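You operate a simulated robot arm through the tools that you are given. There is no shell and no other tool.

Carry out the task below with a simulated robot arm. There is one attempt and no reset: what you move stays moved.

TASK
Test the mini grey bobbin and set it on the pad that the tester's display names.
Fine: on the cone, tester slider in, press the green button, tester slider back out before lifting it. Leave the other bobbins. Where these are worked on the way, their far stop is far enough and under half their travel is too little: tester slider.

The check looks at the end state, three seconds after you hand in, the way a careful person would. Anything else that was tipped, shoved, dropped, spilled or broken makes it a failure.

THE ROBOT
A 6-joint arm with a two-finger parallel gripper, fixed in place. Base frame: the origin is on the floor under the middle of its stand, x ahead of it, y to its left, z up; the work surface is at about z = 0.76. Units: m, rad, N and s.
With the tool pointing down near the work surface it reaches from about 0.3 to 0.74 m from the base axis. Its first joint turns from -1.152 to 1.152 rad. Payload 2.45 kg.
Tool frame: the origin (TCP) lies between the finger pads and is the grasp point; the fingertips stand 0.024 m ahead of it; z points along the fingers, y is the line along which they close. Largest opening 0.068 m; finger width 0.017, thickness 0.01; the body of the gripper, 0.04 by 0.07 m, starts 0.041 m behind the TCP.
Orientation is that of the tool frame in the base frame, as a unit quaternion [x, y, z, w]. With the fingers straight down and closing along the base's y, the tool's x points along the base's -x, its y along +y and its z along -z.

THE INTERFACE
- The arm moves only by the tool play_rows. Its argument "moves" is one flat list of numbers, 7 for each row, row after row: the shift along the tool's x, y, z in units of 30 mm (1.0 is 30 mm), then the turn, a rotation vector about the tool's x, y, z in units of 8 degrees (1.0 is 8 degrees), then the opening in per cent of the stroke, from 0 (shut) to 100 (fully open). In form: [x, y, z, ax, ay, az, gripper, x, y, z, ax, ay, az, gripper, ...]. A call has 1 to 20 rows; each row shifts and turns the commanded pose from where the row before left it, along the tool's axes as they then stand. A call with a number of a shift or a turn outside -1 to 1 is refused whole. A row lasts 0.2 s, in which the tool goes at most 0.05 m and 0.15 rad; a call with a longer step from one row to the next is refused whole, and so is a gripper value outside its range. A pose out of reach is approached as far as the arm can. The call stops where the force on the tool passes 60 N (or 10 N more than at its start, if that is more) or the arm is blocked; 0.2 s more then pass. The fingers move at their own pace (about 0.108 m/s each) and stop on an object; they squeeze with about 23 N. The grip force told is the motor's: it shows also when the fingers shut on nothing. Time passes only in rows, and 0.2 s behind the last, so rows that do not move let the fingers close. The reply holds the time, the measured pose of the TCP, the force on the tool along the base axes, the opening and the grip force, in the units named above and with some noise, with the torque about the TCP (base axes, N m) and any sound that the robot's microphone picked up.
- Cameras (640 x 400 px; columns grow to the right, rows downward): "scene" is fixed at [0.1782, 0.4349, 1.4584]; the picture's right is [-0.65, -0.76, 0.00], its down [-0.52, 0.44, -0.73] and it looks along [0.56, -0.48, -0.68] (base axes); focal length 338 px, centre (320, 200). "wrist" rides on the gripper at [0.084, 0.011, -0.075] in the tool frame; the picture's right is [-0.13, 0.99, 0.00], its down [-0.60, -0.08, -0.79] and it looks along [-0.79, -0.10, 0.61] (tool axes); focal length 251 px, centre (320, 200). There is no depth. A picture from a camera that has moved, and an enlarged one, comes with that camera's place and axes in the base frame and with its lens. The place of the scene camera against the robot may be out by one fixed shift of up to 0.018 m in any direction.
- get_image(camera): a new picture of that camera. The clock stands still meanwhile.
- close_up(camera, box): a new picture of the part [left, top, right, bottom] of that camera's present view, enlarged. The clock stands still meanwhile.
- sign_off(): hands the job in; it is judged then, once.

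Nothing tells you positions but the pictures and the camera data. Unless the task says otherwise, let go and move clear before handing in.

The tools are called after ">>>" by a JSON object that holds its "method" and its "body". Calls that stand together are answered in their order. play_rows: Moves the arm, as the interface text tells. Its arguments: {"type":"object","properties":{"moves":{"type":"array","items":{"type":"number"}}},"required":["moves"]} The other tools are called the same way: get_image (camera) takes a picture; close_up (camera, box) takes an enlarged picture of a part of a camera's view; sign_off () hands the job in.

At the start:

```text
t: 0.0
eef_pos: [0.4928, -0.0434, 1.0695]
tcp_rot: [0.0, 1.0, 0.0, 0.0]
contact_force: [0.0, 0.4, 0.1]
moment: [-0.02, 0.02, -0.01]
finger_gap: 0.0679
finger_force: 0.1
```

scene: 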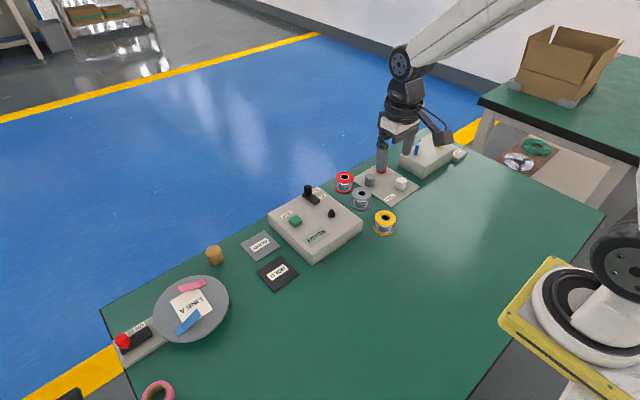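
wrist: 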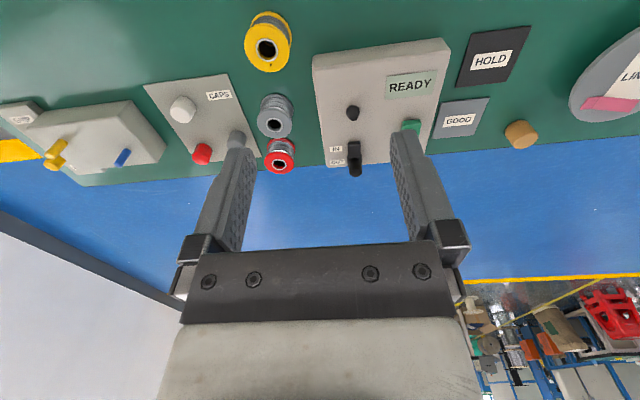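

I see a tester box with a READY display, a cone, a slider and a green button, plus three bobbins (yellow, grey, red) and GOOD/HOLD pads. I'll look closer before I move anything.

>>> {"method": "close_up", "body": {"camera": "scene", "box": [240, 160, 440, 285]}}

>>> {"method": "close_up", "body": {"camera": "wrist", "box": [220, 0, 540, 200]}}

>>> {"method": "close_up", "body": {"camera": "scene", "box": [320, 120, 480, 220]}}

```text
3.20 times, centred on (340, 222) of scene
camera zoom: at [0.1782, 0.4349, 1.4584], right [-0.65, -0.76, 0.0], down [-0.52, 0.44, -0.73], along [0.56, -0.48, -0.68], focal length 1080 px, centre (256, 128)
```

zoom: 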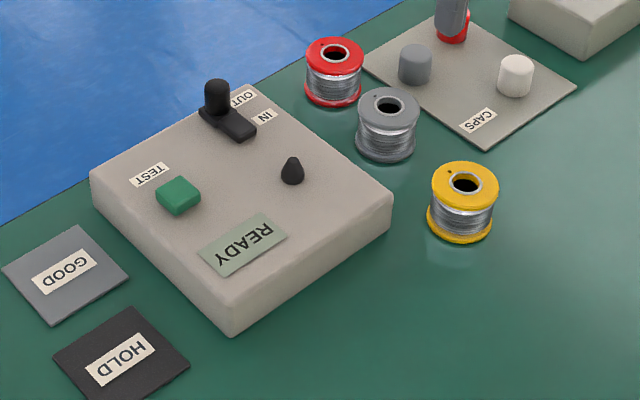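

```text
2.00 times, centred on (380, 100) of wrist
camera zoom: at [0.4094, -0.0338, 1.1458], right [0.13, 0.99, 0.0], down [0.6, -0.08, 0.79], along [0.79, -0.1, -0.61], focal length 503 px, centre (200, 400)
```

zoom: 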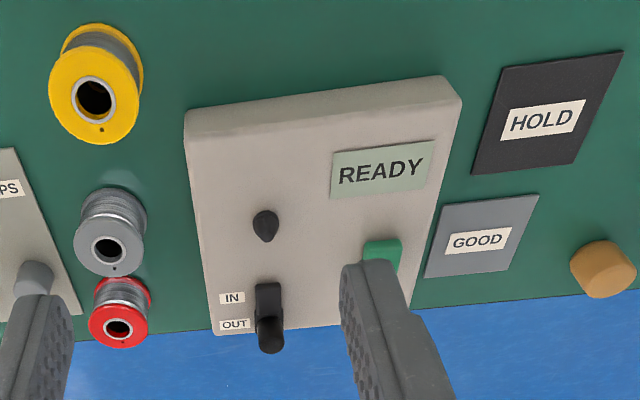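

```text
4.00 times, centred on (400, 170) of scene
camera zoom: at [0.1782, 0.4349, 1.4584], right [-0.65, -0.76, 0.0], down [-0.52, 0.44, -0.73], along [0.56, -0.48, -0.68], focal length 1350 px, centre (0, 320)
```

zoom: 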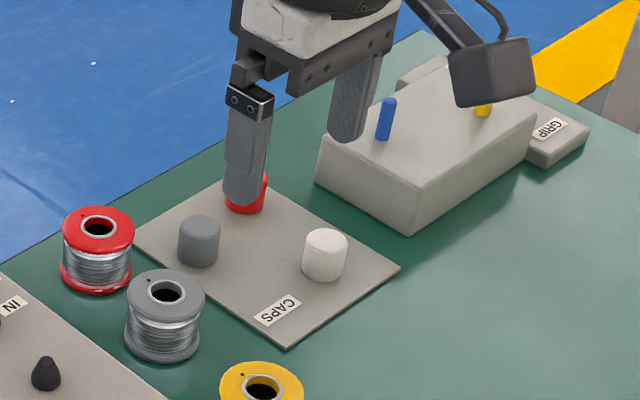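

The grey bobbin looks to be near (0.652, -0.141), between the yellow and red ones, with the tester to its left. I'll move above it and refine the estimate with the wrist camera.

>>> {"method": "play_rows", "body": {"moves": [-0.883, -0.542, 0.667, 0, 0, 0, 100, -0.883, -0.542, 0.667, 0, 0, 0, 100, -0.883, -0.542, 0.667, 0, 0, 0, 100, -0.883, -0.542, 0.667, 0, 0, 0, 100, -0.883, -0.542, 0.667, 0, 0, 0, 100, -0.883, -0.542, 0.667, 0, 0, 0, 100, 0, 0, 0, 0, 0, 0, 100]}}

>>> {"method": "get_image", "body": {"camera": "wrist"}}

>>> {"method": "get_image", "body": {"camera": "scene"}}

```text
t: 1.6
eef_pos: [0.6532, -0.1439, 0.9496]
tcp_rot: [0.0, 1.0, 0.001, 0.001]
contact_force: [0.0, 1.9, 0.0]
moment: [0.03, 0.0, 0.01]
finger_gap: 0.068
finger_force: 0.1
```

```text
taken
camera wrist: at [0.5682, -0.1341, 1.0269], right [0.13, 0.99, 0.0], down [0.6, -0.08, 0.79], along [0.79, -0.1, -0.61], focal length 251 px, centre (320, 200)
```

wrist: 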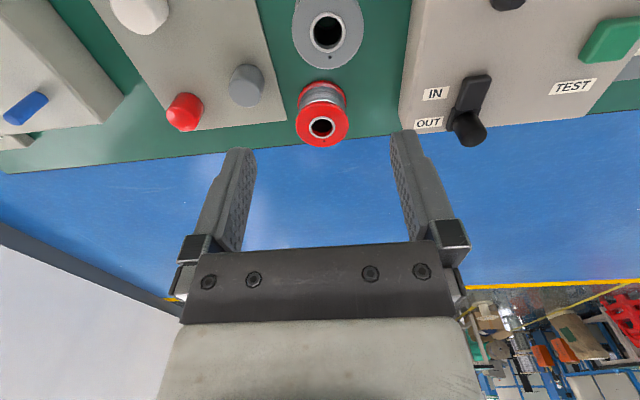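

```text
taken
```

scene: 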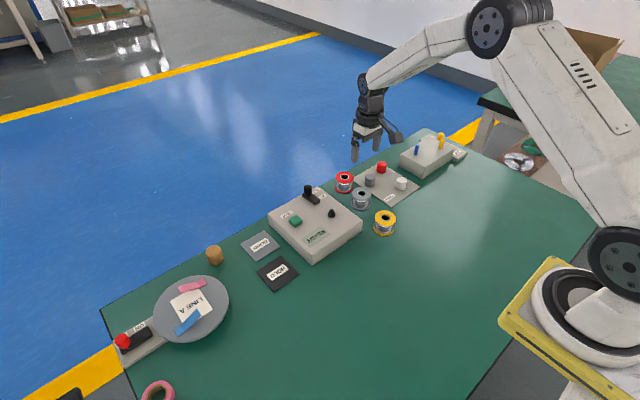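

The new view puts the bobbin's top flange at about (0.643, -0.138, 0.808). I'll back off for a lower, shallower view to check heights and the gaps to its neighbours.

>>> {"method": "play_rows", "body": {"moves": [0.765, 0, 0.41, 0, 0, 0, 100, 0.765, 0, 0.41, 0, 0, 0, 100, 0.765, 0, 0.41, 0, 0, 0, 100, 0.765, 0, 0.41, 0, 0, 0, 100, 0, 0, 0, 0, 0, 0, 100]}}

>>> {"method": "get_image", "body": {"camera": "wrist"}}

>>> {"method": "close_up", "body": {"camera": "wrist", "box": [220, 50, 460, 200]}}

```text
t: 2.8
eef_pos: [0.5615, -0.1426, 0.9012]
tcp_rot: [0.001, 1.0, 0.0, 0.001]
contact_force: [0.4, -0.5, -0.1]
moment: [0.01, 0.01, 0.0]
finger_gap: 0.0679
finger_force: 0.0
```

```text
taken
camera wrist: at [0.4771, -0.1325, 0.9768], right [0.13, 0.99, 0.0], down [0.6, -0.08, 0.79], along [0.79, -0.1, -0.61], focal length 251 px, centre (320, 200)
```

wrist: 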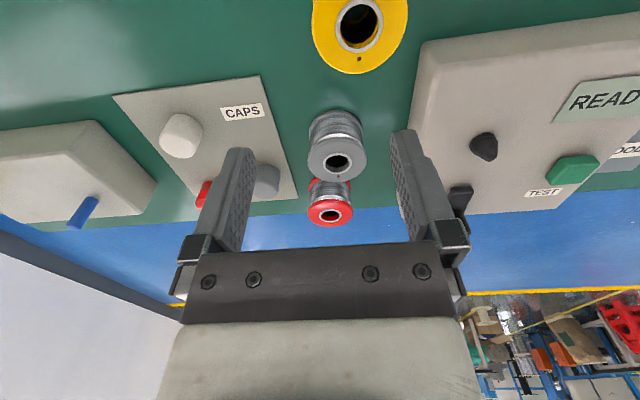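

```text
2.67 times, centred on (340, 125) of wrist
camera zoom: at [0.4771, -0.1325, 0.9768], right [0.13, 0.99, 0.0], down [0.6, -0.08, 0.79], along [0.79, -0.1, -0.61], focal length 670 px, centre (267, 400)
```

zoom: 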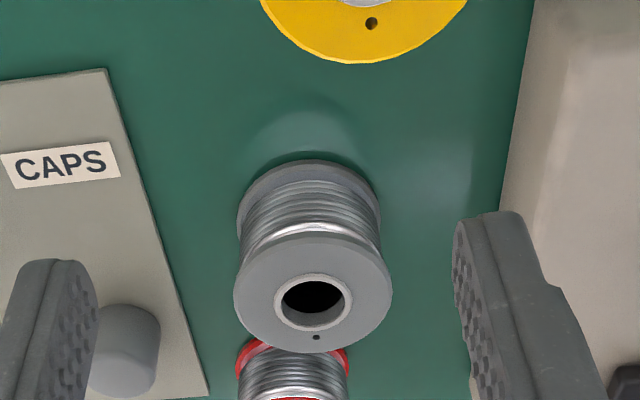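

The bobbin top centre is now about (0.643, -0.138, 0.807), with a flange about 55 mm across. Next I'll view the tester from in front to locate the cone, slider and button.

>>> {"method": "play_rows", "body": {"moves": [0.2, 0.873, -0.133, 0, 0, 0, 100, 0.2, 0.873, -0.133, 0, 0, 0, 100, 0.2, 0.873, -0.133, 0, 0, 0, 100, 0.2, 0.873, -0.133, 0, 0, 0, 100, 0.2, 0.873, -0.133, 0, 0, 0, 100, 0, 0, 0, 0, 0, 0, 100]}}

>>> {"method": "get_image", "body": {"camera": "wrist"}}

>>> {"method": "close_up", "body": {"camera": "wrist", "box": [200, 50, 520, 250]}}

```text
t: 4.2
eef_pos: [0.5316, -0.0092, 0.9193]
tcp_rot: [0.0, 1.0, -0.001, 0.001]
contact_force: [-0.2, 0.0, -0.2]
moment: [0.0, 0.05, 0.02]
finger_gap: 0.068
finger_force: 0.0
```

```text
taken
camera wrist: at [0.4479, 0.0008, 0.9964], right [0.13, 0.99, 0.0], down [0.6, -0.08, 0.79], along [0.79, -0.1, -0.61], focal length 251 px, centre (320, 200)
```

wrist: 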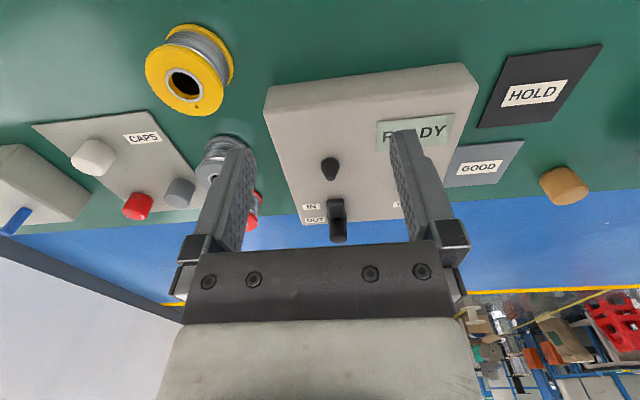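

```text
2.00 times, centred on (360, 150) of wrist
camera zoom: at [0.4479, 0.0008, 0.9964], right [0.13, 0.99, 0.0], down [0.6, -0.08, 0.79], along [0.79, -0.1, -0.61], focal length 503 px, centre (240, 300)
```

zoom: 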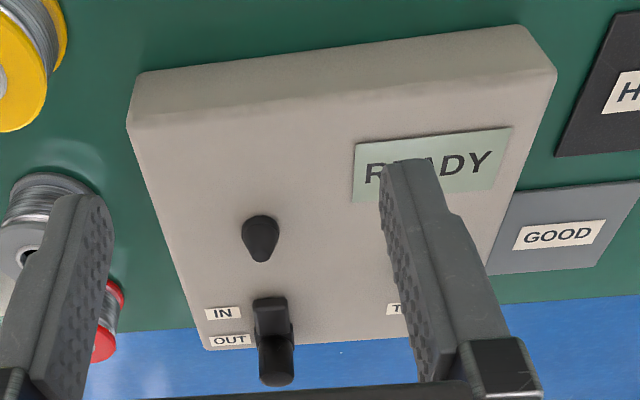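

I make the cone tip about (0.636, -0.013, 0.828), the box top about z = 0.805 and the slider knob about (0.735, -0.014). Now I'll go above the grey bobbin, lower partway and check the alignment.

>>> {"method": "play_rows", "body": {"moves": [-0.753, -0.853, 0, 0, 0, 0, 100, -0.753, -0.853, 0, 0, 0, 0, 100, -0.753, -0.853, 0, 0, 0, 0, 100, -0.753, -0.853, 0, 0, 0, 0, 100, -0.753, -0.853, 0, 0, 0, 0, 100, 0, 0, 0.556, 0, 0, 0, 100, 0, 0, 0.556, 0, 0, 0, 100, 0, 0, 0.556, 0, 0, 0, 100, 0, 0, 0, 0, 0, 0, 100]}}

>>> {"method": "get_image", "body": {"camera": "wrist"}}

>>> {"method": "close_up", "body": {"camera": "wrist", "box": [220, 40, 420, 165]}}

```text
t: 6.2
eef_pos: [0.6441, -0.138, 0.8712]
tcp_rot: [0.0, 1.0, 0.0, 0.002]
contact_force: [0.3, 0.5, 0.2]
moment: [0.0, -0.04, 0.04]
finger_gap: 0.0682
finger_force: 0.0
```

```text
taken
camera wrist: at [0.5601, -0.1276, 0.9471], right [0.13, 0.99, 0.0], down [0.6, -0.08, 0.79], along [0.79, -0.1, -0.61], focal length 251 px, centre (320, 200)
```

wrist: 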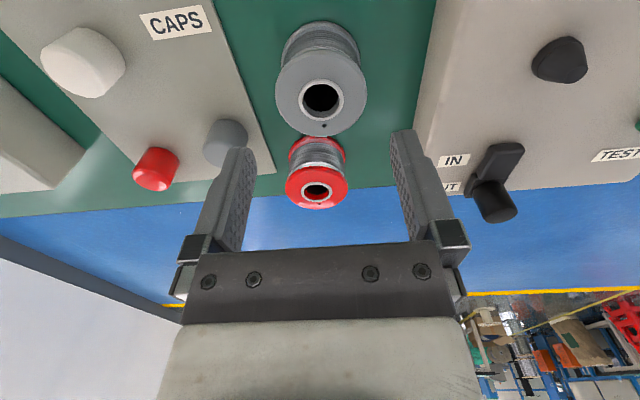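

```text
3.20 times, centred on (320, 102) of wrist
camera zoom: at [0.5601, -0.1276, 0.9471], right [0.13, 0.99, 0.0], down [0.6, -0.08, 0.79], along [0.79, -0.1, -0.61], focal length 805 px, centre (320, 512)
```

zoom: 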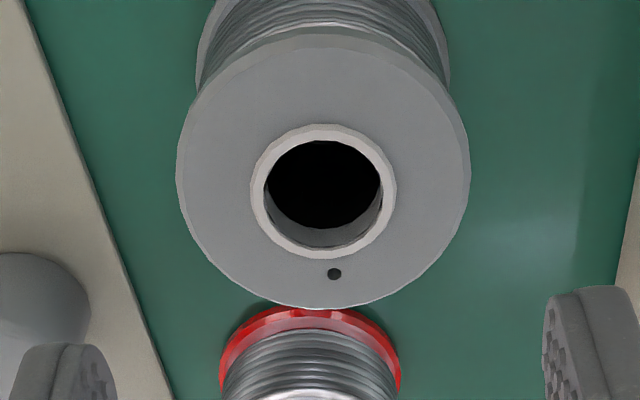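

The bobbin hole is within about 1.5 mm of the tool axis, so I'll trim x slightly and descend around it with the fingers open.

>>> {"method": "play_rows", "body": {"moves": [0.045, 0.015, 0.5, 0, 0, 0, 100, 0, 0, 0.6, 0, 0, 0, 100, 0, 0, 0.6, 0, 0, 0, 100, 0, 0, 0.5, 0, 0, 0, 100, 0, 0, 0.35, 0, 0, 0, 100, 0, 0, 0.15, 0, 0, 0, 100, 0, 0, 0, 0, 0, 0, 100]}}

>>> {"method": "get_image", "body": {"camera": "wrist"}}

>>> {"method": "close_up", "body": {"camera": "scene", "box": [310, 130, 410, 240]}}

```text
t: 7.8
eef_pos: [0.6437, -0.14, 0.7906]
tcp_rot: [-0.001, 1.0, 0.0, 0.001]
contact_force: [0.4, 0.3, 0.7]
moment: [-0.01, 0.0, -0.04]
finger_gap: 0.0681
finger_force: 0.1
```

```text
taken
camera wrist: at [0.5597, -0.1288, 0.866], right [0.13, 0.99, 0.0], down [0.6, -0.08, 0.79], along [0.79, -0.1, -0.61], focal length 251 px, centre (320, 200)
```

wrist: 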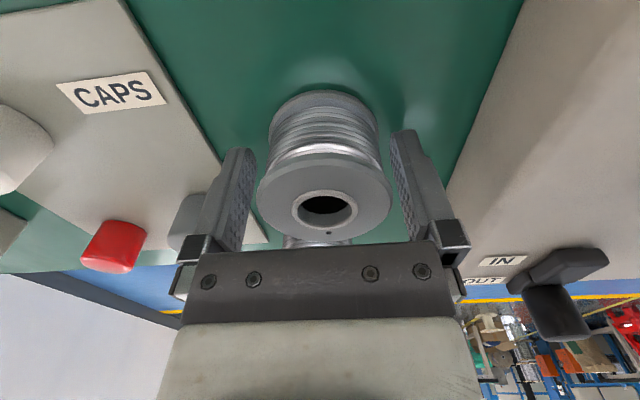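

```text
3.64 times, centred on (360, 185) of scene
camera zoom: at [0.1782, 0.4349, 1.4584], right [-0.65, -0.76, 0.0], down [-0.52, 0.44, -0.73], along [0.56, -0.48, -0.68], focal length 1227 px, centre (174, 254)
```

zoom: 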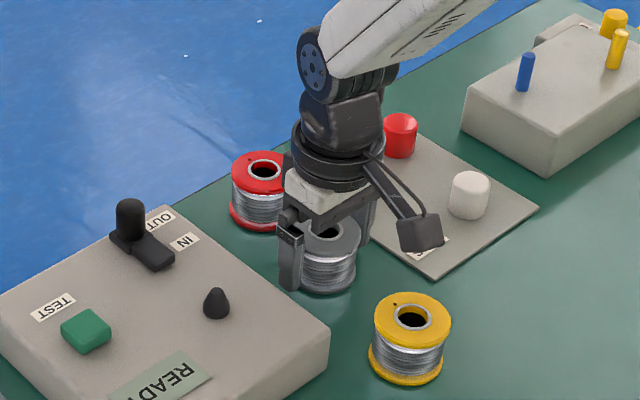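

The fingers straddle the bobbin cleanly. I'll nudge y by 1.5 mm, go 2 mm lower and close.

>>> {"method": "play_rows", "body": {"moves": [0, 0.055, 0.07, 0, 0, 0, 100, 0, 0, 0, 0, 0, 0, 100, 0, 0, 0, 0, 0, 0, 70, 0, 0, 0, 0, 0, 0, 70, 0, 0, 0, 0, 0, 0, 70]}}

>>> {"method": "close_up", "body": {"camera": "wrist", "box": [220, 80, 420, 260]}}

```text
t: 9.0
eef_pos: [0.6435, -0.1365, 0.7879]
tcp_rot: [0.0, 1.0, 0.0, 0.001]
contact_force: [-0.1, -0.1, -0.2]
moment: [0.01, 0.0, 0.02]
finger_gap: 0.0556
finger_force: 22.6
```

```text
2.22 times, centred on (320, 170) of wrist
camera zoom: at [0.5592, -0.1266, 0.8639], right [0.13, 0.99, 0.0], down [0.6, -0.08, 0.79], along [0.79, -0.1, -0.61], focal length 559 px, centre (320, 267)
```

zoom: 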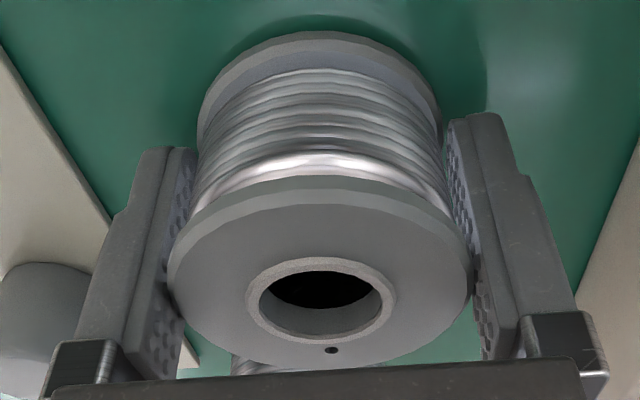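

I have the bobbin, with the gap reading 55.6 mm at full grip force. I'll lift straight up and check that it comes with the gripper.

>>> {"method": "play_rows", "body": {"moves": [0, 0, -0.3, 0, 0, 0, 60, 0, 0, -0.7, 0, 0, 0, 60, 0, 0, -0.8, 0, 0, 0, 60, 0, 0, -0.8, 0, 0, 0, 60, 0, 0, -0.8, 0, 0, 0, 60, 0, 0, -0.8, 0, 0, 0, 60, 0, 0, -0.5, 0, 0, 0, 60, 0, 0, 0, 0, 0, 0, 60]}}

>>> {"method": "get_image", "body": {"camera": "wrist"}}

>>> {"method": "close_up", "body": {"camera": "scene", "box": [260, 110, 440, 260]}}

```text
t: 10.8
eef_pos: [0.6425, -0.1359, 0.9292]
tcp_rot: [0.0, 1.0, -0.001, 0.001]
contact_force: [0.2, 0.1, 0.3]
moment: [-0.02, 0.0, 0.03]
finger_gap: 0.0406
finger_force: 0.0
```

```text
taken
camera wrist: at [0.5586, -0.1265, 1.0055], right [0.13, 0.99, 0.0], down [0.6, -0.08, 0.79], along [0.79, -0.1, -0.61], focal length 251 px, centre (320, 200)
```

wrist: 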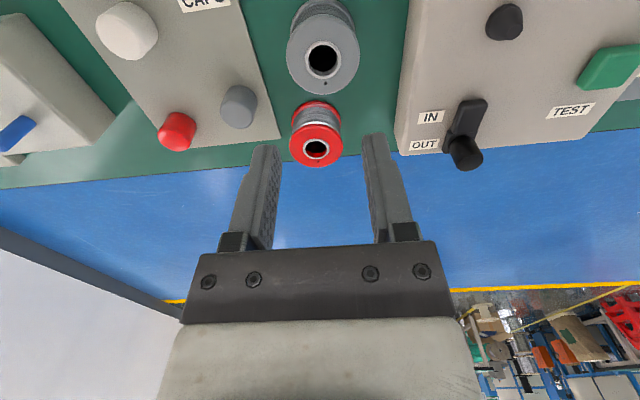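

```text
2.67 times, centred on (350, 185) of scene
camera zoom: at [0.1782, 0.4349, 1.4584], right [-0.65, -0.76, 0.0], down [-0.52, 0.44, -0.73], along [0.56, -0.48, -0.68], focal length 900 px, centre (240, 240)
```

zoom: 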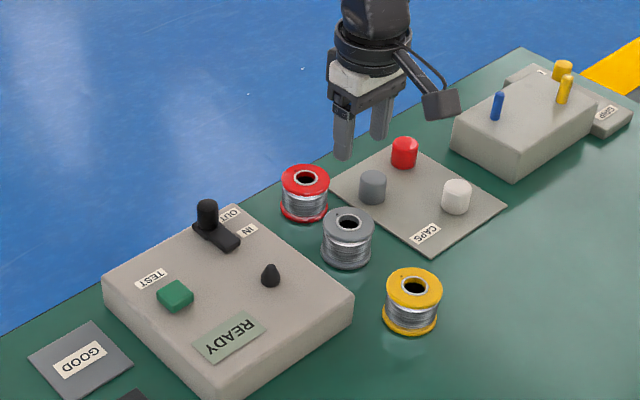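

The bobbin slipped out and is still standing where it was, at about (0.642, -0.136). I'll reopen, go back down, close fully and lift in tiny steps to see what happens.

>>> {"method": "play_rows", "body": {"moves": [0, 0, 0, 0, 0, 0, 100, 0, 0, 0, 0, 0, 0, 100, 0, 0, 0.8, 0, 0, 0, 100, 0, 0, 0.8, 0, 0, 0, 100, 0, 0, 0.8, 0, 0, 0, 100, 0, 0, 0.8, 0, 0, 0, 100, 0, 0, 0.7, 0, 0, 0, 100, 0, 0, 0.5, 0, 0, 0, 100, 0, 0, 0.3, 0, 0, 0, 100, 0, 0, 0, 0, 0, 0, 100, 0, 0, 0, 0, 0, 0, 100]}}

>>> {"method": "close_up", "body": {"camera": "wrist", "box": [220, 80, 420, 260]}}

>>> {"method": "close_up", "body": {"camera": "scene", "box": [320, 160, 400, 230]}}

```text
t: 13.2
eef_pos: [0.6425, -0.1369, 0.7865]
tcp_rot: [0.0, 1.0, 0.0, 0.001]
contact_force: [-0.8, -0.2, 0.9]
moment: [0.02, 0.02, 0.02]
finger_gap: 0.0681
finger_force: 0.0
```

```text
2.22 times, centred on (320, 170) of wrist
camera zoom: at [0.5585, -0.1264, 0.863], right [0.13, 0.99, 0.0], down [0.6, -0.08, 0.79], along [0.79, -0.1, -0.61], focal length 559 px, centre (320, 267)
```

zoom: 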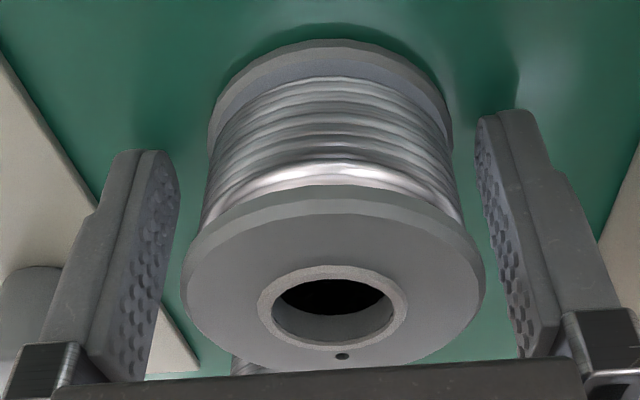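

```text
5.71 times, centred on (360, 195) of scene
camera zoom: at [0.1782, 0.4349, 1.4584], right [-0.65, -0.76, 0.0], down [-0.52, 0.44, -0.73], along [0.56, -0.48, -0.68], focal length 1928 px, centre (91, 229)
```

zoom: 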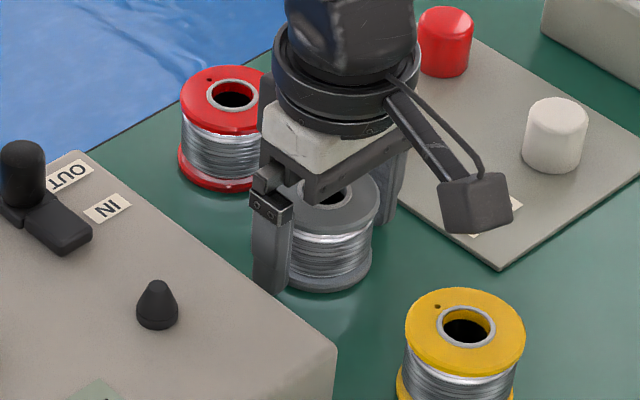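

The bobbin sits about 2 mm to +y of centre. I'll recentre, close fully and lift just a few millimetres.

>>> {"method": "play_rows", "body": {"moves": [0, 0.075, 0, 0, 0, 0, 100, 0, 0, 0, 0, 0, 0, 100, 0, 0, 0, 0, 0, 0, 0, 0, 0, 0, 0, 0, 0, 0, 0, 0, 0, 0, 0, 0, 0, 0, 0, 0, 0, 0, 0, 0]}}

>>> {"method": "close_up", "body": {"camera": "wrist", "box": [220, 80, 420, 260]}}

>>> {"method": "play_rows", "body": {"moves": [0, 0, -0.1, 0, 0, 0, 0, 0, 0, -0.1, 0, 0, 0, 0, 0, 0, 0, 0, 0, 0, 0]}}

>>> {"method": "close_up", "body": {"camera": "wrist", "box": [220, 80, 420, 260]}}

```text
t: 14.6
eef_pos: [0.6441, -0.1347, 0.7874]
tcp_rot: [0.0, 1.0, -0.001, 0.001]
contact_force: [0.0, 0.2, 0.1]
moment: [0.01, 0.02, 0.01]
finger_gap: 0.0554
finger_force: 22.9
```

```text
2.22 times, centred on (320, 170) of wrist
camera zoom: at [0.559, -0.1245, 0.8631], right [0.13, 0.99, 0.0], down [0.6, -0.08, 0.79], along [0.79, -0.1, -0.61], focal length 559 px, centre (320, 267)
```

zoom: 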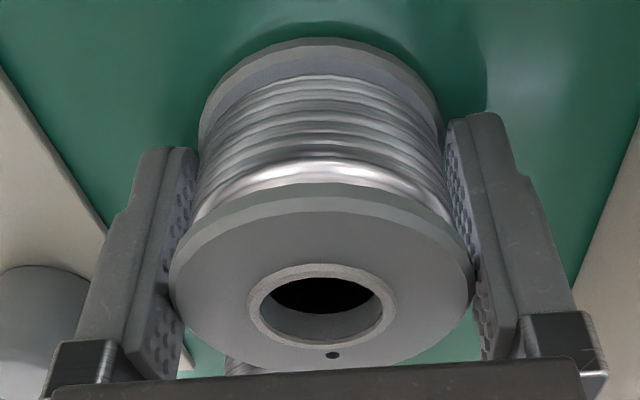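

```text
t: 15.4
eef_pos: [0.6426, -0.136, 0.7924]
tcp_rot: [0.0, 1.0, 0.0, 0.001]
contact_force: [-0.2, 0.1, -1.6]
moment: [0.01, 0.01, 0.02]
finger_gap: 0.0553
finger_force: 22.6
```

```text
2.22 times, centred on (320, 170) of wrist
camera zoom: at [0.5588, -0.1246, 0.8687], right [0.13, 0.99, 0.0], down [0.6, -0.08, 0.79], along [0.79, -0.1, -0.61], focal length 559 px, centre (320, 267)
```

zoom: 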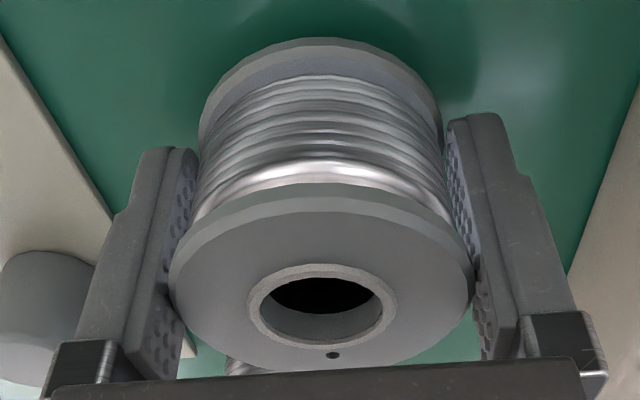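

It's holding this time: the tool feels about 1.6 N of weight and the bobbin rose with the fingers. I'll keep lifting slowly and check along the way.

>>> {"method": "play_rows", "body": {"moves": [0, 0, -0.15, 0, 0, 0, 0, 0, 0, -0.2, 0, 0, 0, 0, 0, 0, -0.25, 0, 0, 0, 0, 0, 0, -0.25, 0, 0, 0, 0, 0, 0, -0.25, 0, 0, 0, 0, 0, 0, -0.2, 0, 0, 0, 0, 0, 0, -0.1, 0, 0, 0, 0]}}

>>> {"method": "get_image", "body": {"camera": "wrist"}}

```text
t: 17.0
eef_pos: [0.643, -0.1347, 0.8372]
tcp_rot: [0.0, 1.0, 0.0, 0.001]
contact_force: [0.5, 0.1, -1.4]
moment: [0.02, 0.02, 0.0]
finger_gap: 0.0554
finger_force: 22.9
```

```text
taken
camera wrist: at [0.5585, -0.1248, 0.9117], right [0.13, 0.99, 0.0], down [0.6, -0.08, 0.79], along [0.79, -0.1, -0.61], focal length 251 px, centre (320, 200)
```

wrist: 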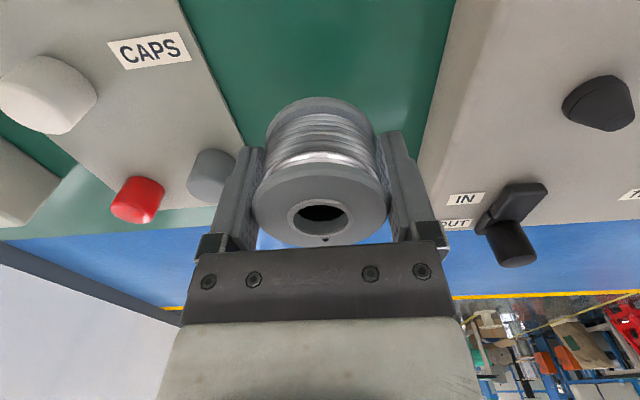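

The grip is solid. I'll rise to about 0.92 and carry it slowly over to the cone.

>>> {"method": "play_rows", "body": {"moves": [0, 0, -0.2, 0, 0, 0, 0, 0, 0, -0.3, 0, 0, 0, 0, 0, 0, -0.4, 0, 0, 0, 0, 0, 0, -0.4, 0, 0, 0, 0, 0, 0, -0.4, 0, 0, 0, 0, 0, 0, -0.4, 0, 0, 0, 0, 0, 0, -0.3, 0, 0, 0, 0, 0, 0, -0.2, 0, 0, 0, 0, 0, 0, 0, 0, 0, 0, 0]}}

>>> {"method": "play_rows", "body": {"moves": [0, 0.2, 0, 0, 0, 0, 0, 0, 0.4, 0, 0, 0, 0, 0, 0.03, 0.5, 0, 0, 0, 0, 0, 0.04, 0.6, 0, 0, 0, 0, 0, 0.04, 0.6, 0, 0, 0, 0, 0, 0.04, 0.6, 0, 0, 0, 0, 0, 0.04, 0.5, 0, 0, 0, 0, 0, 0.04, 0.4, 0, 0, 0, 0, 0, 0, 0.2, 0, 0, 0, 0, 0, 0, 0.07, 0, 0, 0, 0, 0, 0, 0, 0, 0, 0, 0, 0]}}

>>> {"method": "get_image", "body": {"camera": "wrist"}}

>>> {"method": "close_up", "body": {"camera": "scene", "box": [260, 130, 400, 270]}}

```text
t: 19.0
eef_pos: [0.6427, -0.1348, 0.9137]
tcp_rot: [0.0, 1.0, 0.0, 0.001]
contact_force: [0.2, -0.5, -1.5]
moment: [0.01, -0.03, 0.01]
finger_gap: 0.0552
finger_force: 23.1
```

```text
t: 21.4
eef_pos: [0.6359, -0.0118, 0.9142]
tcp_rot: [0.0, 1.0, -0.001, 0.001]
contact_force: [0.1, -0.6, -0.5]
moment: [0.02, 0.0, -0.02]
finger_gap: 0.0552
finger_force: 23.5
```

```text
taken
camera wrist: at [0.5522, -0.0023, 0.9894], right [0.13, 0.99, 0.0], down [0.6, -0.08, 0.79], along [0.79, -0.1, -0.61], focal length 251 px, centre (320, 200)
```

wrist: 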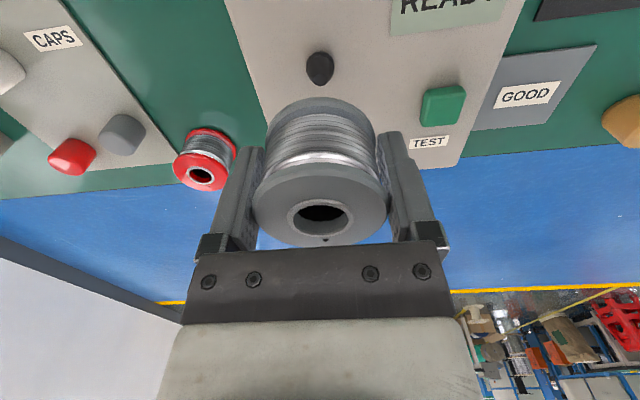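

```text
2.86 times, centred on (330, 200) of scene
camera zoom: at [0.1782, 0.4349, 1.4584], right [-0.65, -0.76, 0.0], down [-0.52, 0.44, -0.73], along [0.56, -0.48, -0.68], focal length 964 px, centre (291, 200)
```

zoom: 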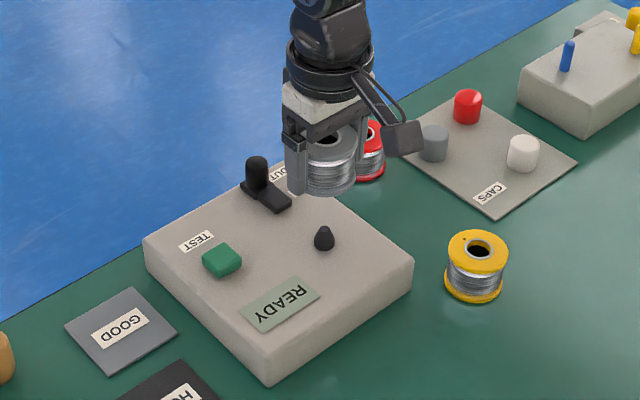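

The bobbin is over the tester with the cone showing just past it. I'll zoom in to measure the alignment.

>>> {"method": "close_up", "body": {"camera": "wrist", "box": [240, 30, 400, 130]}}

>>> {"method": "close_up", "body": {"camera": "wrist", "box": [240, 150, 400, 250]}}

```text
4.00 times, centred on (320, 80) of wrist
camera zoom: at [0.5522, -0.0023, 0.9894], right [0.13, 0.99, 0.0], down [0.6, -0.08, 0.79], along [0.79, -0.1, -0.61], focal length 1006 px, centre (320, 680)
```

zoom: 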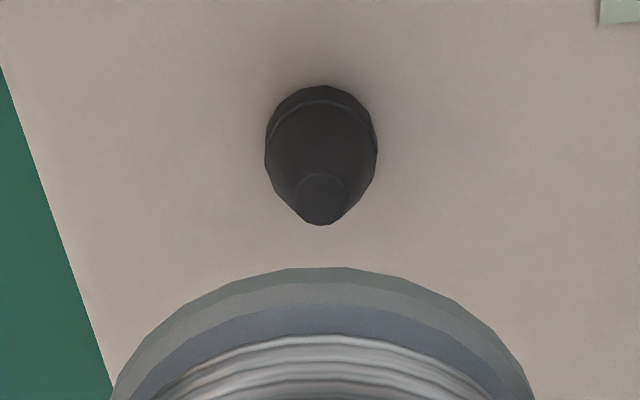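

```text
4.00 times, centred on (320, 200) of wrist
camera zoom: at [0.5522, -0.0023, 0.9894], right [0.13, 0.99, 0.0], down [0.6, -0.08, 0.79], along [0.79, -0.1, -0.61], focal length 1006 px, centre (320, 200)
```

zoom: 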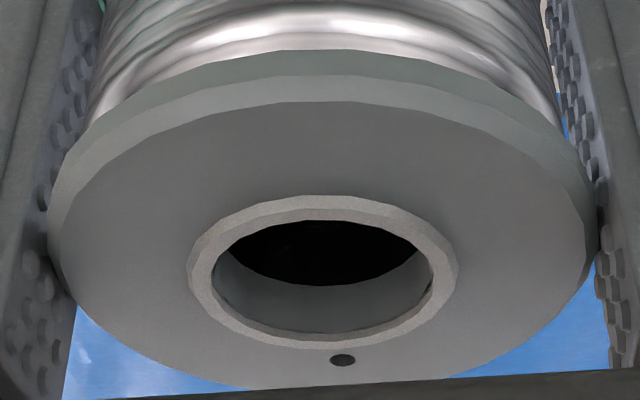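

The cone's base is about 20 mm across and the bobbin hole about 21.5 mm. The cone centre comes out near (0.6344, -0.013), so I'll trim x by 2 mm and lower until the bobbin is just above the tip.

>>> {"method": "play_rows", "body": {"moves": [0.06, 0.01, 0.2, 0, 0, 0, 0, 0, 0, 0.3, 0, 0, 0, 0, 0, 0, 0.4, 0, 0, 0, 0, 0, 0, 0.4, 0, 0, 0, 0, 0, 0, 0.3, 0, 0, 0, 0, 0, 0, 0.15, 0, 0, 0, 0, 0, 0, 0, 0, 0, 0, 0]}}

>>> {"method": "close_up", "body": {"camera": "scene", "box": [280, 150, 380, 250]}}

>>> {"method": "get_image", "body": {"camera": "wrist"}}

```text
t: 23.0
eef_pos: [0.6349, -0.0115, 0.8613]
tcp_rot: [0.0, 1.0, 0.0, 0.001]
contact_force: [-0.1, -0.8, -1.1]
moment: [0.01, -0.03, -0.03]
finger_gap: 0.0555
finger_force: 22.9
```

```text
4.00 times, centred on (330, 200) of scene
camera zoom: at [0.1782, 0.4349, 1.4584], right [-0.65, -0.76, 0.0], down [-0.52, 0.44, -0.73], along [0.56, -0.48, -0.68], focal length 1350 px, centre (280, 200)
```

zoom: 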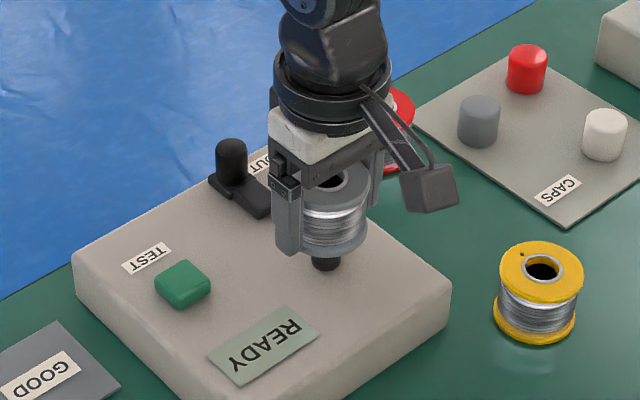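

```text
taken
camera wrist: at [0.5507, -0.0018, 0.9371], right [0.13, 0.99, 0.0], down [0.6, -0.08, 0.79], along [0.79, -0.1, -0.61], focal length 251 px, centre (320, 200)
```

wrist: 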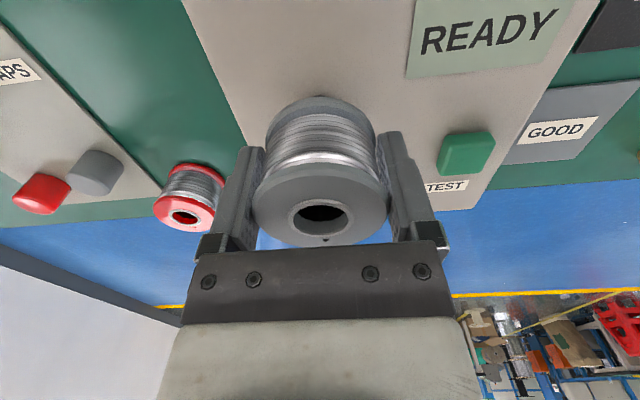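

It's aligned, with the cone directly under the hole. I'll lower slowly and watch the force.

>>> {"method": "play_rows", "body": {"moves": [0, 0, 0.1, 0, 0, 0, 0, 0, 0, 0.12, 0, 0, 0, 0, 0, 0, 0.12, 0, 0, 0, 0, 0, 0, 0.12, 0, 0, 0, 0, 0, 0, 0.12, 0, 0, 0, 0, 0, 0, 0.12, 0, 0, 0, 0, 0, 0, 0, 0, 0, 0, 0]}}

>>> {"method": "close_up", "body": {"camera": "scene", "box": [300, 170, 360, 230]}}

```text
t: 24.6
eef_pos: [0.6362, -0.0131, 0.8407]
tcp_rot: [0.0, 1.0, 0.0, 0.001]
contact_force: [0.0, 0.4, -1.1]
moment: [0.01, -0.02, -0.01]
finger_gap: 0.0551
finger_force: 22.6
```

```text
6.67 times, centred on (330, 200) of scene
camera zoom: at [0.1782, 0.4349, 1.4584], right [-0.65, -0.76, 0.0], down [-0.52, 0.44, -0.73], along [0.56, -0.48, -0.68], focal length 2250 px, centre (253, 200)
```

zoom: 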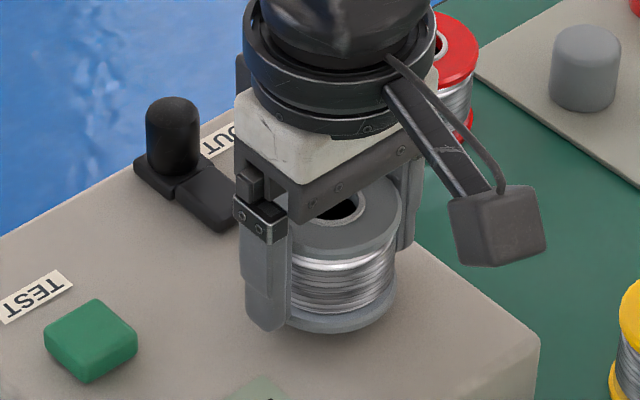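

There's no contact yet and the bobbin bottom is a few millimetres above the box. I'll keep going down in small steps.

>>> {"method": "play_rows", "body": {"moves": [0, 0, 0.06, 0, 0, 0, 0, 0, 0, 0.06, 0, 0, 0, 0, 0, 0, 0.05, 0, 0, 0, 0, 0, 0, 0, 0, 0, 0, 0]}}

>>> {"method": "close_up", "body": {"camera": "scene", "box": [300, 170, 360, 230]}}

```text
t: 25.6
eef_pos: [0.6346, -0.0119, 0.8355]
tcp_rot: [0.0, 1.0, 0.0, 0.001]
contact_force: [0.6, -0.1, -0.9]
moment: [0.02, 0.01, -0.01]
finger_gap: 0.0553
finger_force: 22.4
```

```text
6.67 times, centred on (330, 200) of scene
camera zoom: at [0.1782, 0.4349, 1.4584], right [-0.65, -0.76, 0.0], down [-0.52, 0.44, -0.73], along [0.56, -0.48, -0.68], focal length 2250 px, centre (253, 200)
```

zoom: 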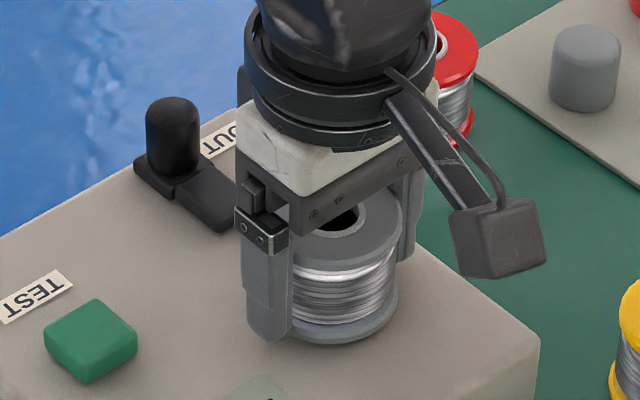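

>>> {"method": "play_rows", "body": {"moves": [0, 0, 0.04, 0, 0, 0, 0, 0, 0, 0.03, 0, 0, 0, 0, 0, 0, 0, 0, 0, 0, 0]}}

```text
t: 26.4
eef_pos: [0.6349, -0.0121, 0.8329]
tcp_rot: [0.0, 1.0, 0.0, 0.0]
contact_force: [-0.3, -0.7, -1.8]
moment: [0.04, -0.02, 0.0]
finger_gap: 0.0551
finger_force: 23.2
```

Still hanging free. I'll take a few more 1 mm steps.

>>> {"method": "play_rows", "body": {"moves": [0, 0, 0.035, 0, 0, 0, 0, 0, 0, 0, 0, 0, 0, 0]}}

>>> {"method": "play_rows", "body": {"moves": [0, 0, 0.035, 0, 0, 0, 0, 0, 0, 0, 0, 0, 0, 0]}}

```text
t: 27.0
eef_pos: [0.6342, -0.0122, 0.8311]
tcp_rot: [0.0, 1.0, 0.001, 0.001]
contact_force: [-3.4, 0.6, 9.1]
moment: [-0.14, 0.18, -0.1]
finger_gap: 0.0557
finger_force: 23.0
```

```text
t: 27.6
eef_pos: [0.6344, -0.012, 0.8313]
tcp_rot: [0.0, 1.0, 0.0, 0.002]
contact_force: [-4.3, 1.7, 16.4]
moment: [-0.08, -0.02, 0.0]
finger_gap: 0.0553
finger_force: 23.0
```

Contact came at TCP z of about 0.832, which fits the bobbin being seated on the box top. I'll ease off the pressure and release.

>>> {"method": "play_rows", "body": {"moves": [0, 0, -0.04, 0, 0, 0, 0, 0, 0, 0, 0, 0, 0, 0]}}

>>> {"method": "play_rows", "body": {"moves": [0, 0, 0, 0, 0, 0, 100, 0, 0, 0, 0, 0, 0, 100, 0, 0, 0, 0, 0, 0, 100]}}

>>> {"method": "get_image", "body": {"camera": "wrist"}}

>>> {"method": "close_up", "body": {"camera": "scene", "box": [280, 160, 380, 250]}}

```text
t: 28.2
eef_pos: [0.6349, -0.0118, 0.8325]
tcp_rot: [0.001, 1.0, 0.0, 0.001]
contact_force: [2.3, -0.6, 7.3]
moment: [-0.06, -0.26, 0.03]
finger_gap: 0.0554
finger_force: 23.1
```

```text
t: 29.0
eef_pos: [0.6344, -0.0125, 0.8309]
tcp_rot: [-0.001, 1.0, 0.0, 0.0]
contact_force: [0.0, -0.3, 0.2]
moment: [-0.01, -0.02, -0.02]
finger_gap: 0.068
finger_force: 0.0
```

```text
taken
camera wrist: at [0.5503, -0.0019, 0.907], right [0.13, 0.99, 0.0], down [0.6, -0.08, 0.79], along [0.79, -0.1, -0.61], focal length 251 px, centre (320, 200)
```

wrist: 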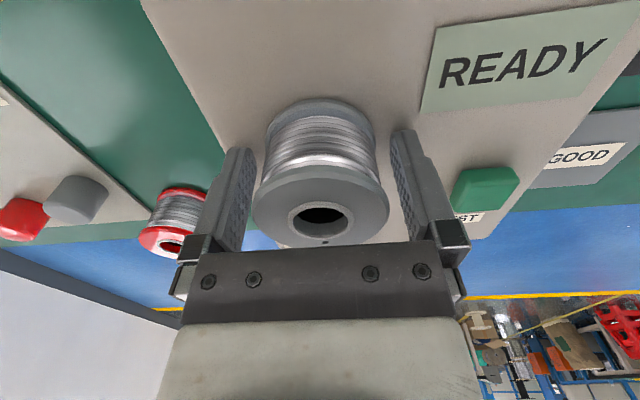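

```text
4.44 times, centred on (330, 205) of scene
camera zoom: at [0.1782, 0.4349, 1.4584], right [-0.65, -0.76, 0.0], down [-0.52, 0.44, -0.73], along [0.56, -0.48, -0.68], focal length 1500 px, centre (276, 178)
```

zoom: 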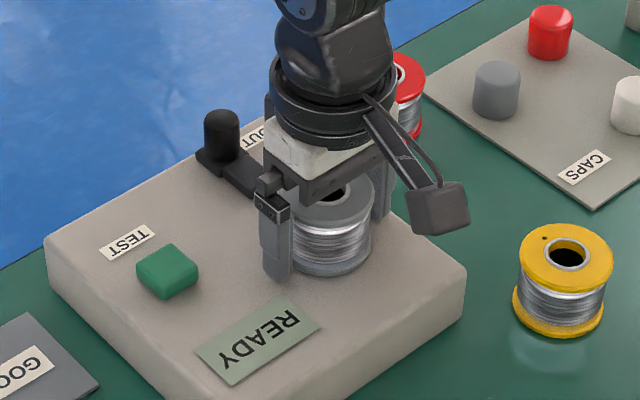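

The bobbin is on the cone. I'll rise straight up and look at the bobbin and slider knob from above.

>>> {"method": "play_rows", "body": {"moves": [0, 0, -0.3, 0, 0, 0, 100, 0, 0, -0.6, 0, 0, 0, 100, 0, 0, -0.6, 0, 0, 0, 100, 0, 0, -0.6, 0, 0, 0, 100, 0, 0, -0.6, 0, 0, 0, 100, 0, 0, -0.5, 0, 0, 0, 100, 0, 0, -0.3, 0, 0, 0, 100, 0, 0, 0, 0, 0, 0, 100]}}

>>> {"method": "get_image", "body": {"camera": "wrist"}}

>>> {"method": "close_up", "body": {"camera": "wrist", "box": [260, 0, 480, 160]}}

>>> {"method": "close_up", "body": {"camera": "scene", "box": [260, 160, 380, 270]}}

```text
t: 30.8
eef_pos: [0.6335, -0.0121, 0.9361]
tcp_rot: [0.001, 1.0, -0.001, 0.001]
contact_force: [-0.3, 0.7, 0.2]
moment: [0.01, 0.0, 0.03]
finger_gap: 0.0682
finger_force: 0.0
```

```text
taken
camera wrist: at [0.5503, -0.0016, 1.0122], right [0.13, 0.99, 0.0], down [0.6, -0.08, 0.79], along [0.79, -0.1, -0.61], focal length 251 px, centre (320, 200)
```

wrist: 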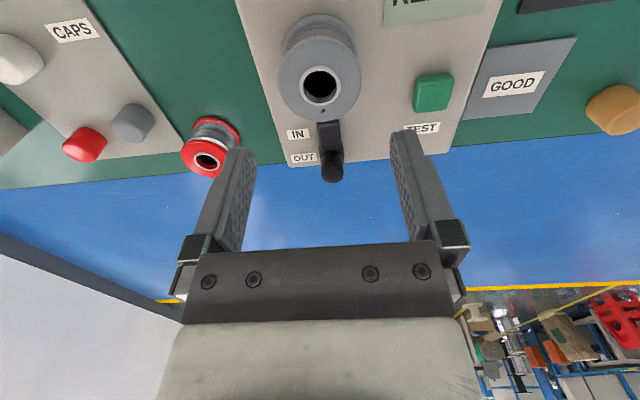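

```text
2.50 times, centred on (370, 80) of wrist
camera zoom: at [0.5503, -0.0016, 1.0122], right [0.13, 0.99, 0.0], down [0.6, -0.08, 0.79], along [0.79, -0.1, -0.61], focal length 629 px, centre (195, 500)
```

zoom: 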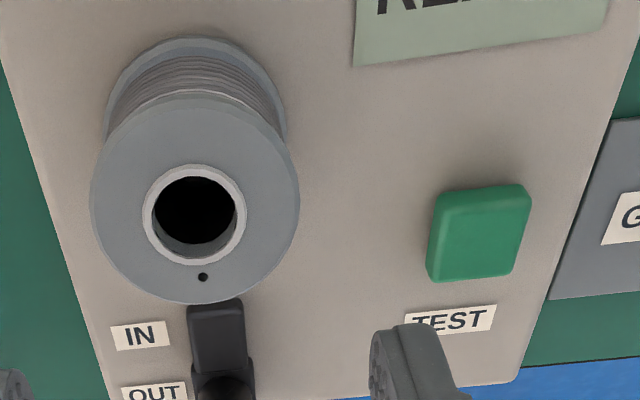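

```text
3.64 times, centred on (320, 215) of scene
camera zoom: at [0.1782, 0.4349, 1.4584], right [-0.65, -0.76, 0.0], down [-0.52, 0.44, -0.73], along [0.56, -0.48, -0.68], focal length 1227 px, centre (320, 146)
```

zoom: 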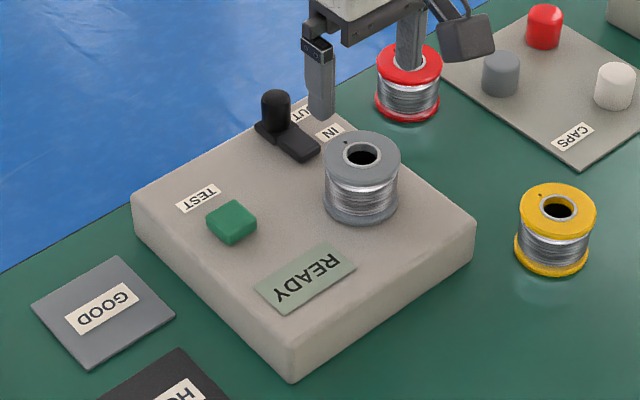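

The bobbin is upright on the cone. Now I'll zoom in on the slider.

>>> {"method": "close_up", "body": {"camera": "wrist", "box": [280, 100, 380, 200]}}

>>> {"method": "close_up", "body": {"camera": "scene", "box": [295, 170, 355, 230]}}

```text
4.00 times, centred on (330, 150) of wrist
camera zoom: at [0.5503, -0.0016, 1.0122], right [0.13, 0.99, 0.0], down [0.6, -0.08, 0.79], along [0.79, -0.1, -0.61], focal length 1006 px, centre (280, 400)
```

zoom: 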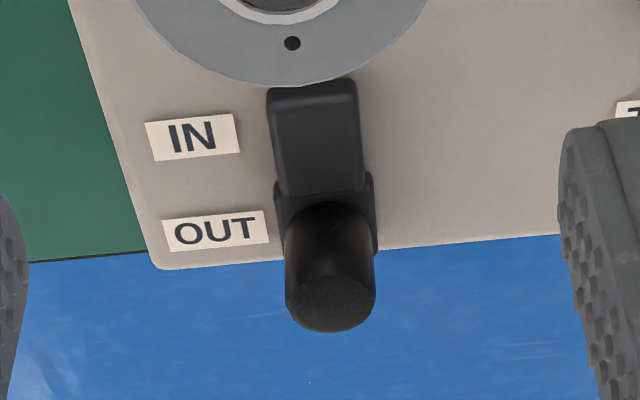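

```text
6.67 times, centred on (325, 200) of scene
camera zoom: at [0.1782, 0.4349, 1.4584], right [-0.65, -0.76, 0.0], down [-0.52, 0.44, -0.73], along [0.56, -0.48, -0.68], focal length 2250 px, centre (287, 200)
```

zoom: 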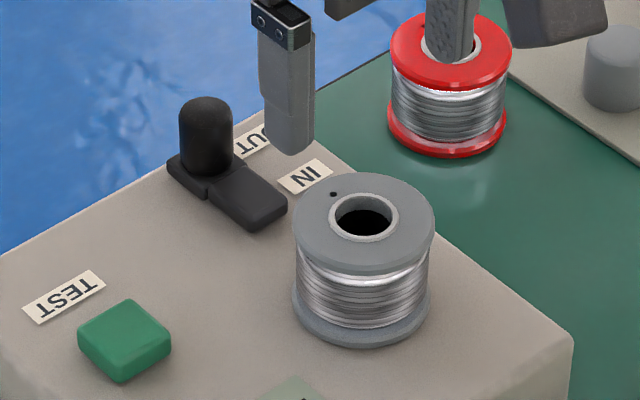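

The knob is about 22 mm across at around (0.735, -0.0135), with its top near z = 0.84. The IN and OUT labels put its travel at about 30 mm toward me. I'll move above it and check.

>>> {"method": "play_rows", "body": {"moves": [-0.4, -0.01, 0, 0, 0, 0, 100, -0.7, -0.01, 0, 0, 0, 0, 100, -0.7, -0.01, 0, 0, 0, 0, 100, -0.7, 0, 0, 0, 0, 0, 100, -0.5, 0, 0, 0, 0, 0, 100, -0.3, 0, 0, 0, 0, 0, 100, 0, 0, 0.5, 0, 0, 0, 100, 0, 0, 0.5, 0, 0, 0, 100, 0, 0, 0.3, 0, 0, 0, 100, 0, 0, 0, 0, 0, 0, 100]}}

>>> {"method": "get_image", "body": {"camera": "wrist"}}

>>> {"method": "close_up", "body": {"camera": "scene", "box": [270, 140, 380, 240]}}

```text
t: 33.0
eef_pos: [0.7336, -0.0127, 0.8978]
tcp_rot: [0.001, 1.0, 0.0, 0.001]
contact_force: [-0.6, 0.0, 0.6]
moment: [0.01, 0.02, 0.04]
finger_gap: 0.0678
finger_force: 0.1
```

```text
taken
camera wrist: at [0.6496, -0.0034, 0.9735], right [0.13, 0.99, 0.0], down [0.6, -0.08, 0.79], along [0.79, -0.1, -0.61], focal length 251 px, centre (320, 200)
```

wrist: 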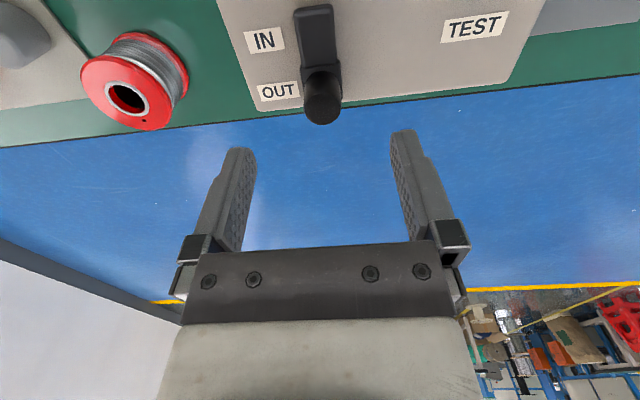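

```text
4.00 times, centred on (325, 190) of scene
camera zoom: at [0.1782, 0.4349, 1.4584], right [-0.65, -0.76, 0.0], down [-0.52, 0.44, -0.73], along [0.56, -0.48, -0.68], focal length 1350 px, centre (300, 240)
```

zoom: 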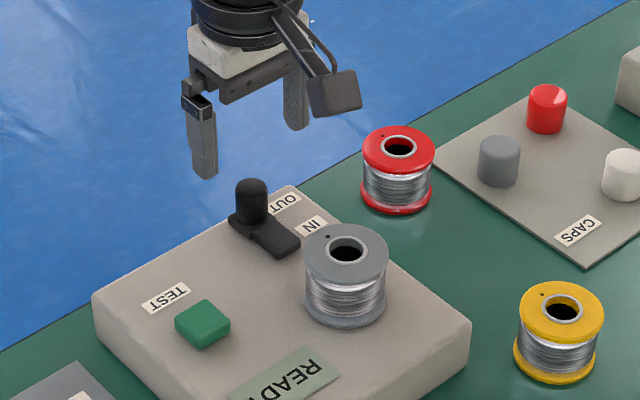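

The knob is centred between the fingers. I'll lower beside it.

>>> {"method": "play_rows", "body": {"moves": [0, 0, 0.5, 0, 0, 0, 100, 0, 0, 0.5, 0, 0, 0, 100, 0, 0, 0.4, 0, 0, 0, 100, 0, 0, 0.3, 0, 0, 0, 100, 0, 0, 0.13, 0, 0, 0, 100, 0, 0, 0, 0, 0, 0, 100]}}

>>> {"method": "get_image", "body": {"camera": "wrist"}}

>>> {"method": "close_up", "body": {"camera": "scene", "box": [270, 140, 380, 240]}}

```text
t: 34.4
eef_pos: [0.7332, -0.0128, 0.8429]
tcp_rot: [-0.001, 1.0, 0.0, 0.002]
contact_force: [-0.3, -0.1, -0.8]
moment: [0.02, -0.03, 0.01]
finger_gap: 0.068
finger_force: 0.0
```

```text
taken
camera wrist: at [0.6493, -0.003, 0.9191], right [0.13, 0.99, 0.0], down [0.6, -0.08, 0.79], along [0.79, -0.1, -0.61], focal length 251 px, centre (320, 200)
```

wrist: 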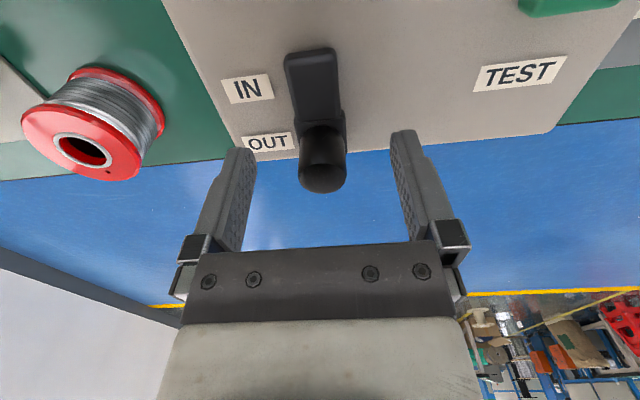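

```text
4.00 times, centred on (325, 190) of scene
camera zoom: at [0.1782, 0.4349, 1.4584], right [-0.65, -0.76, 0.0], down [-0.52, 0.44, -0.73], along [0.56, -0.48, -0.68], focal length 1350 px, centre (300, 240)
```

zoom: 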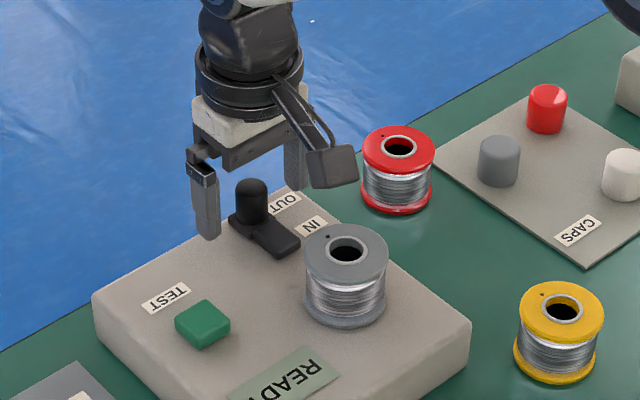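

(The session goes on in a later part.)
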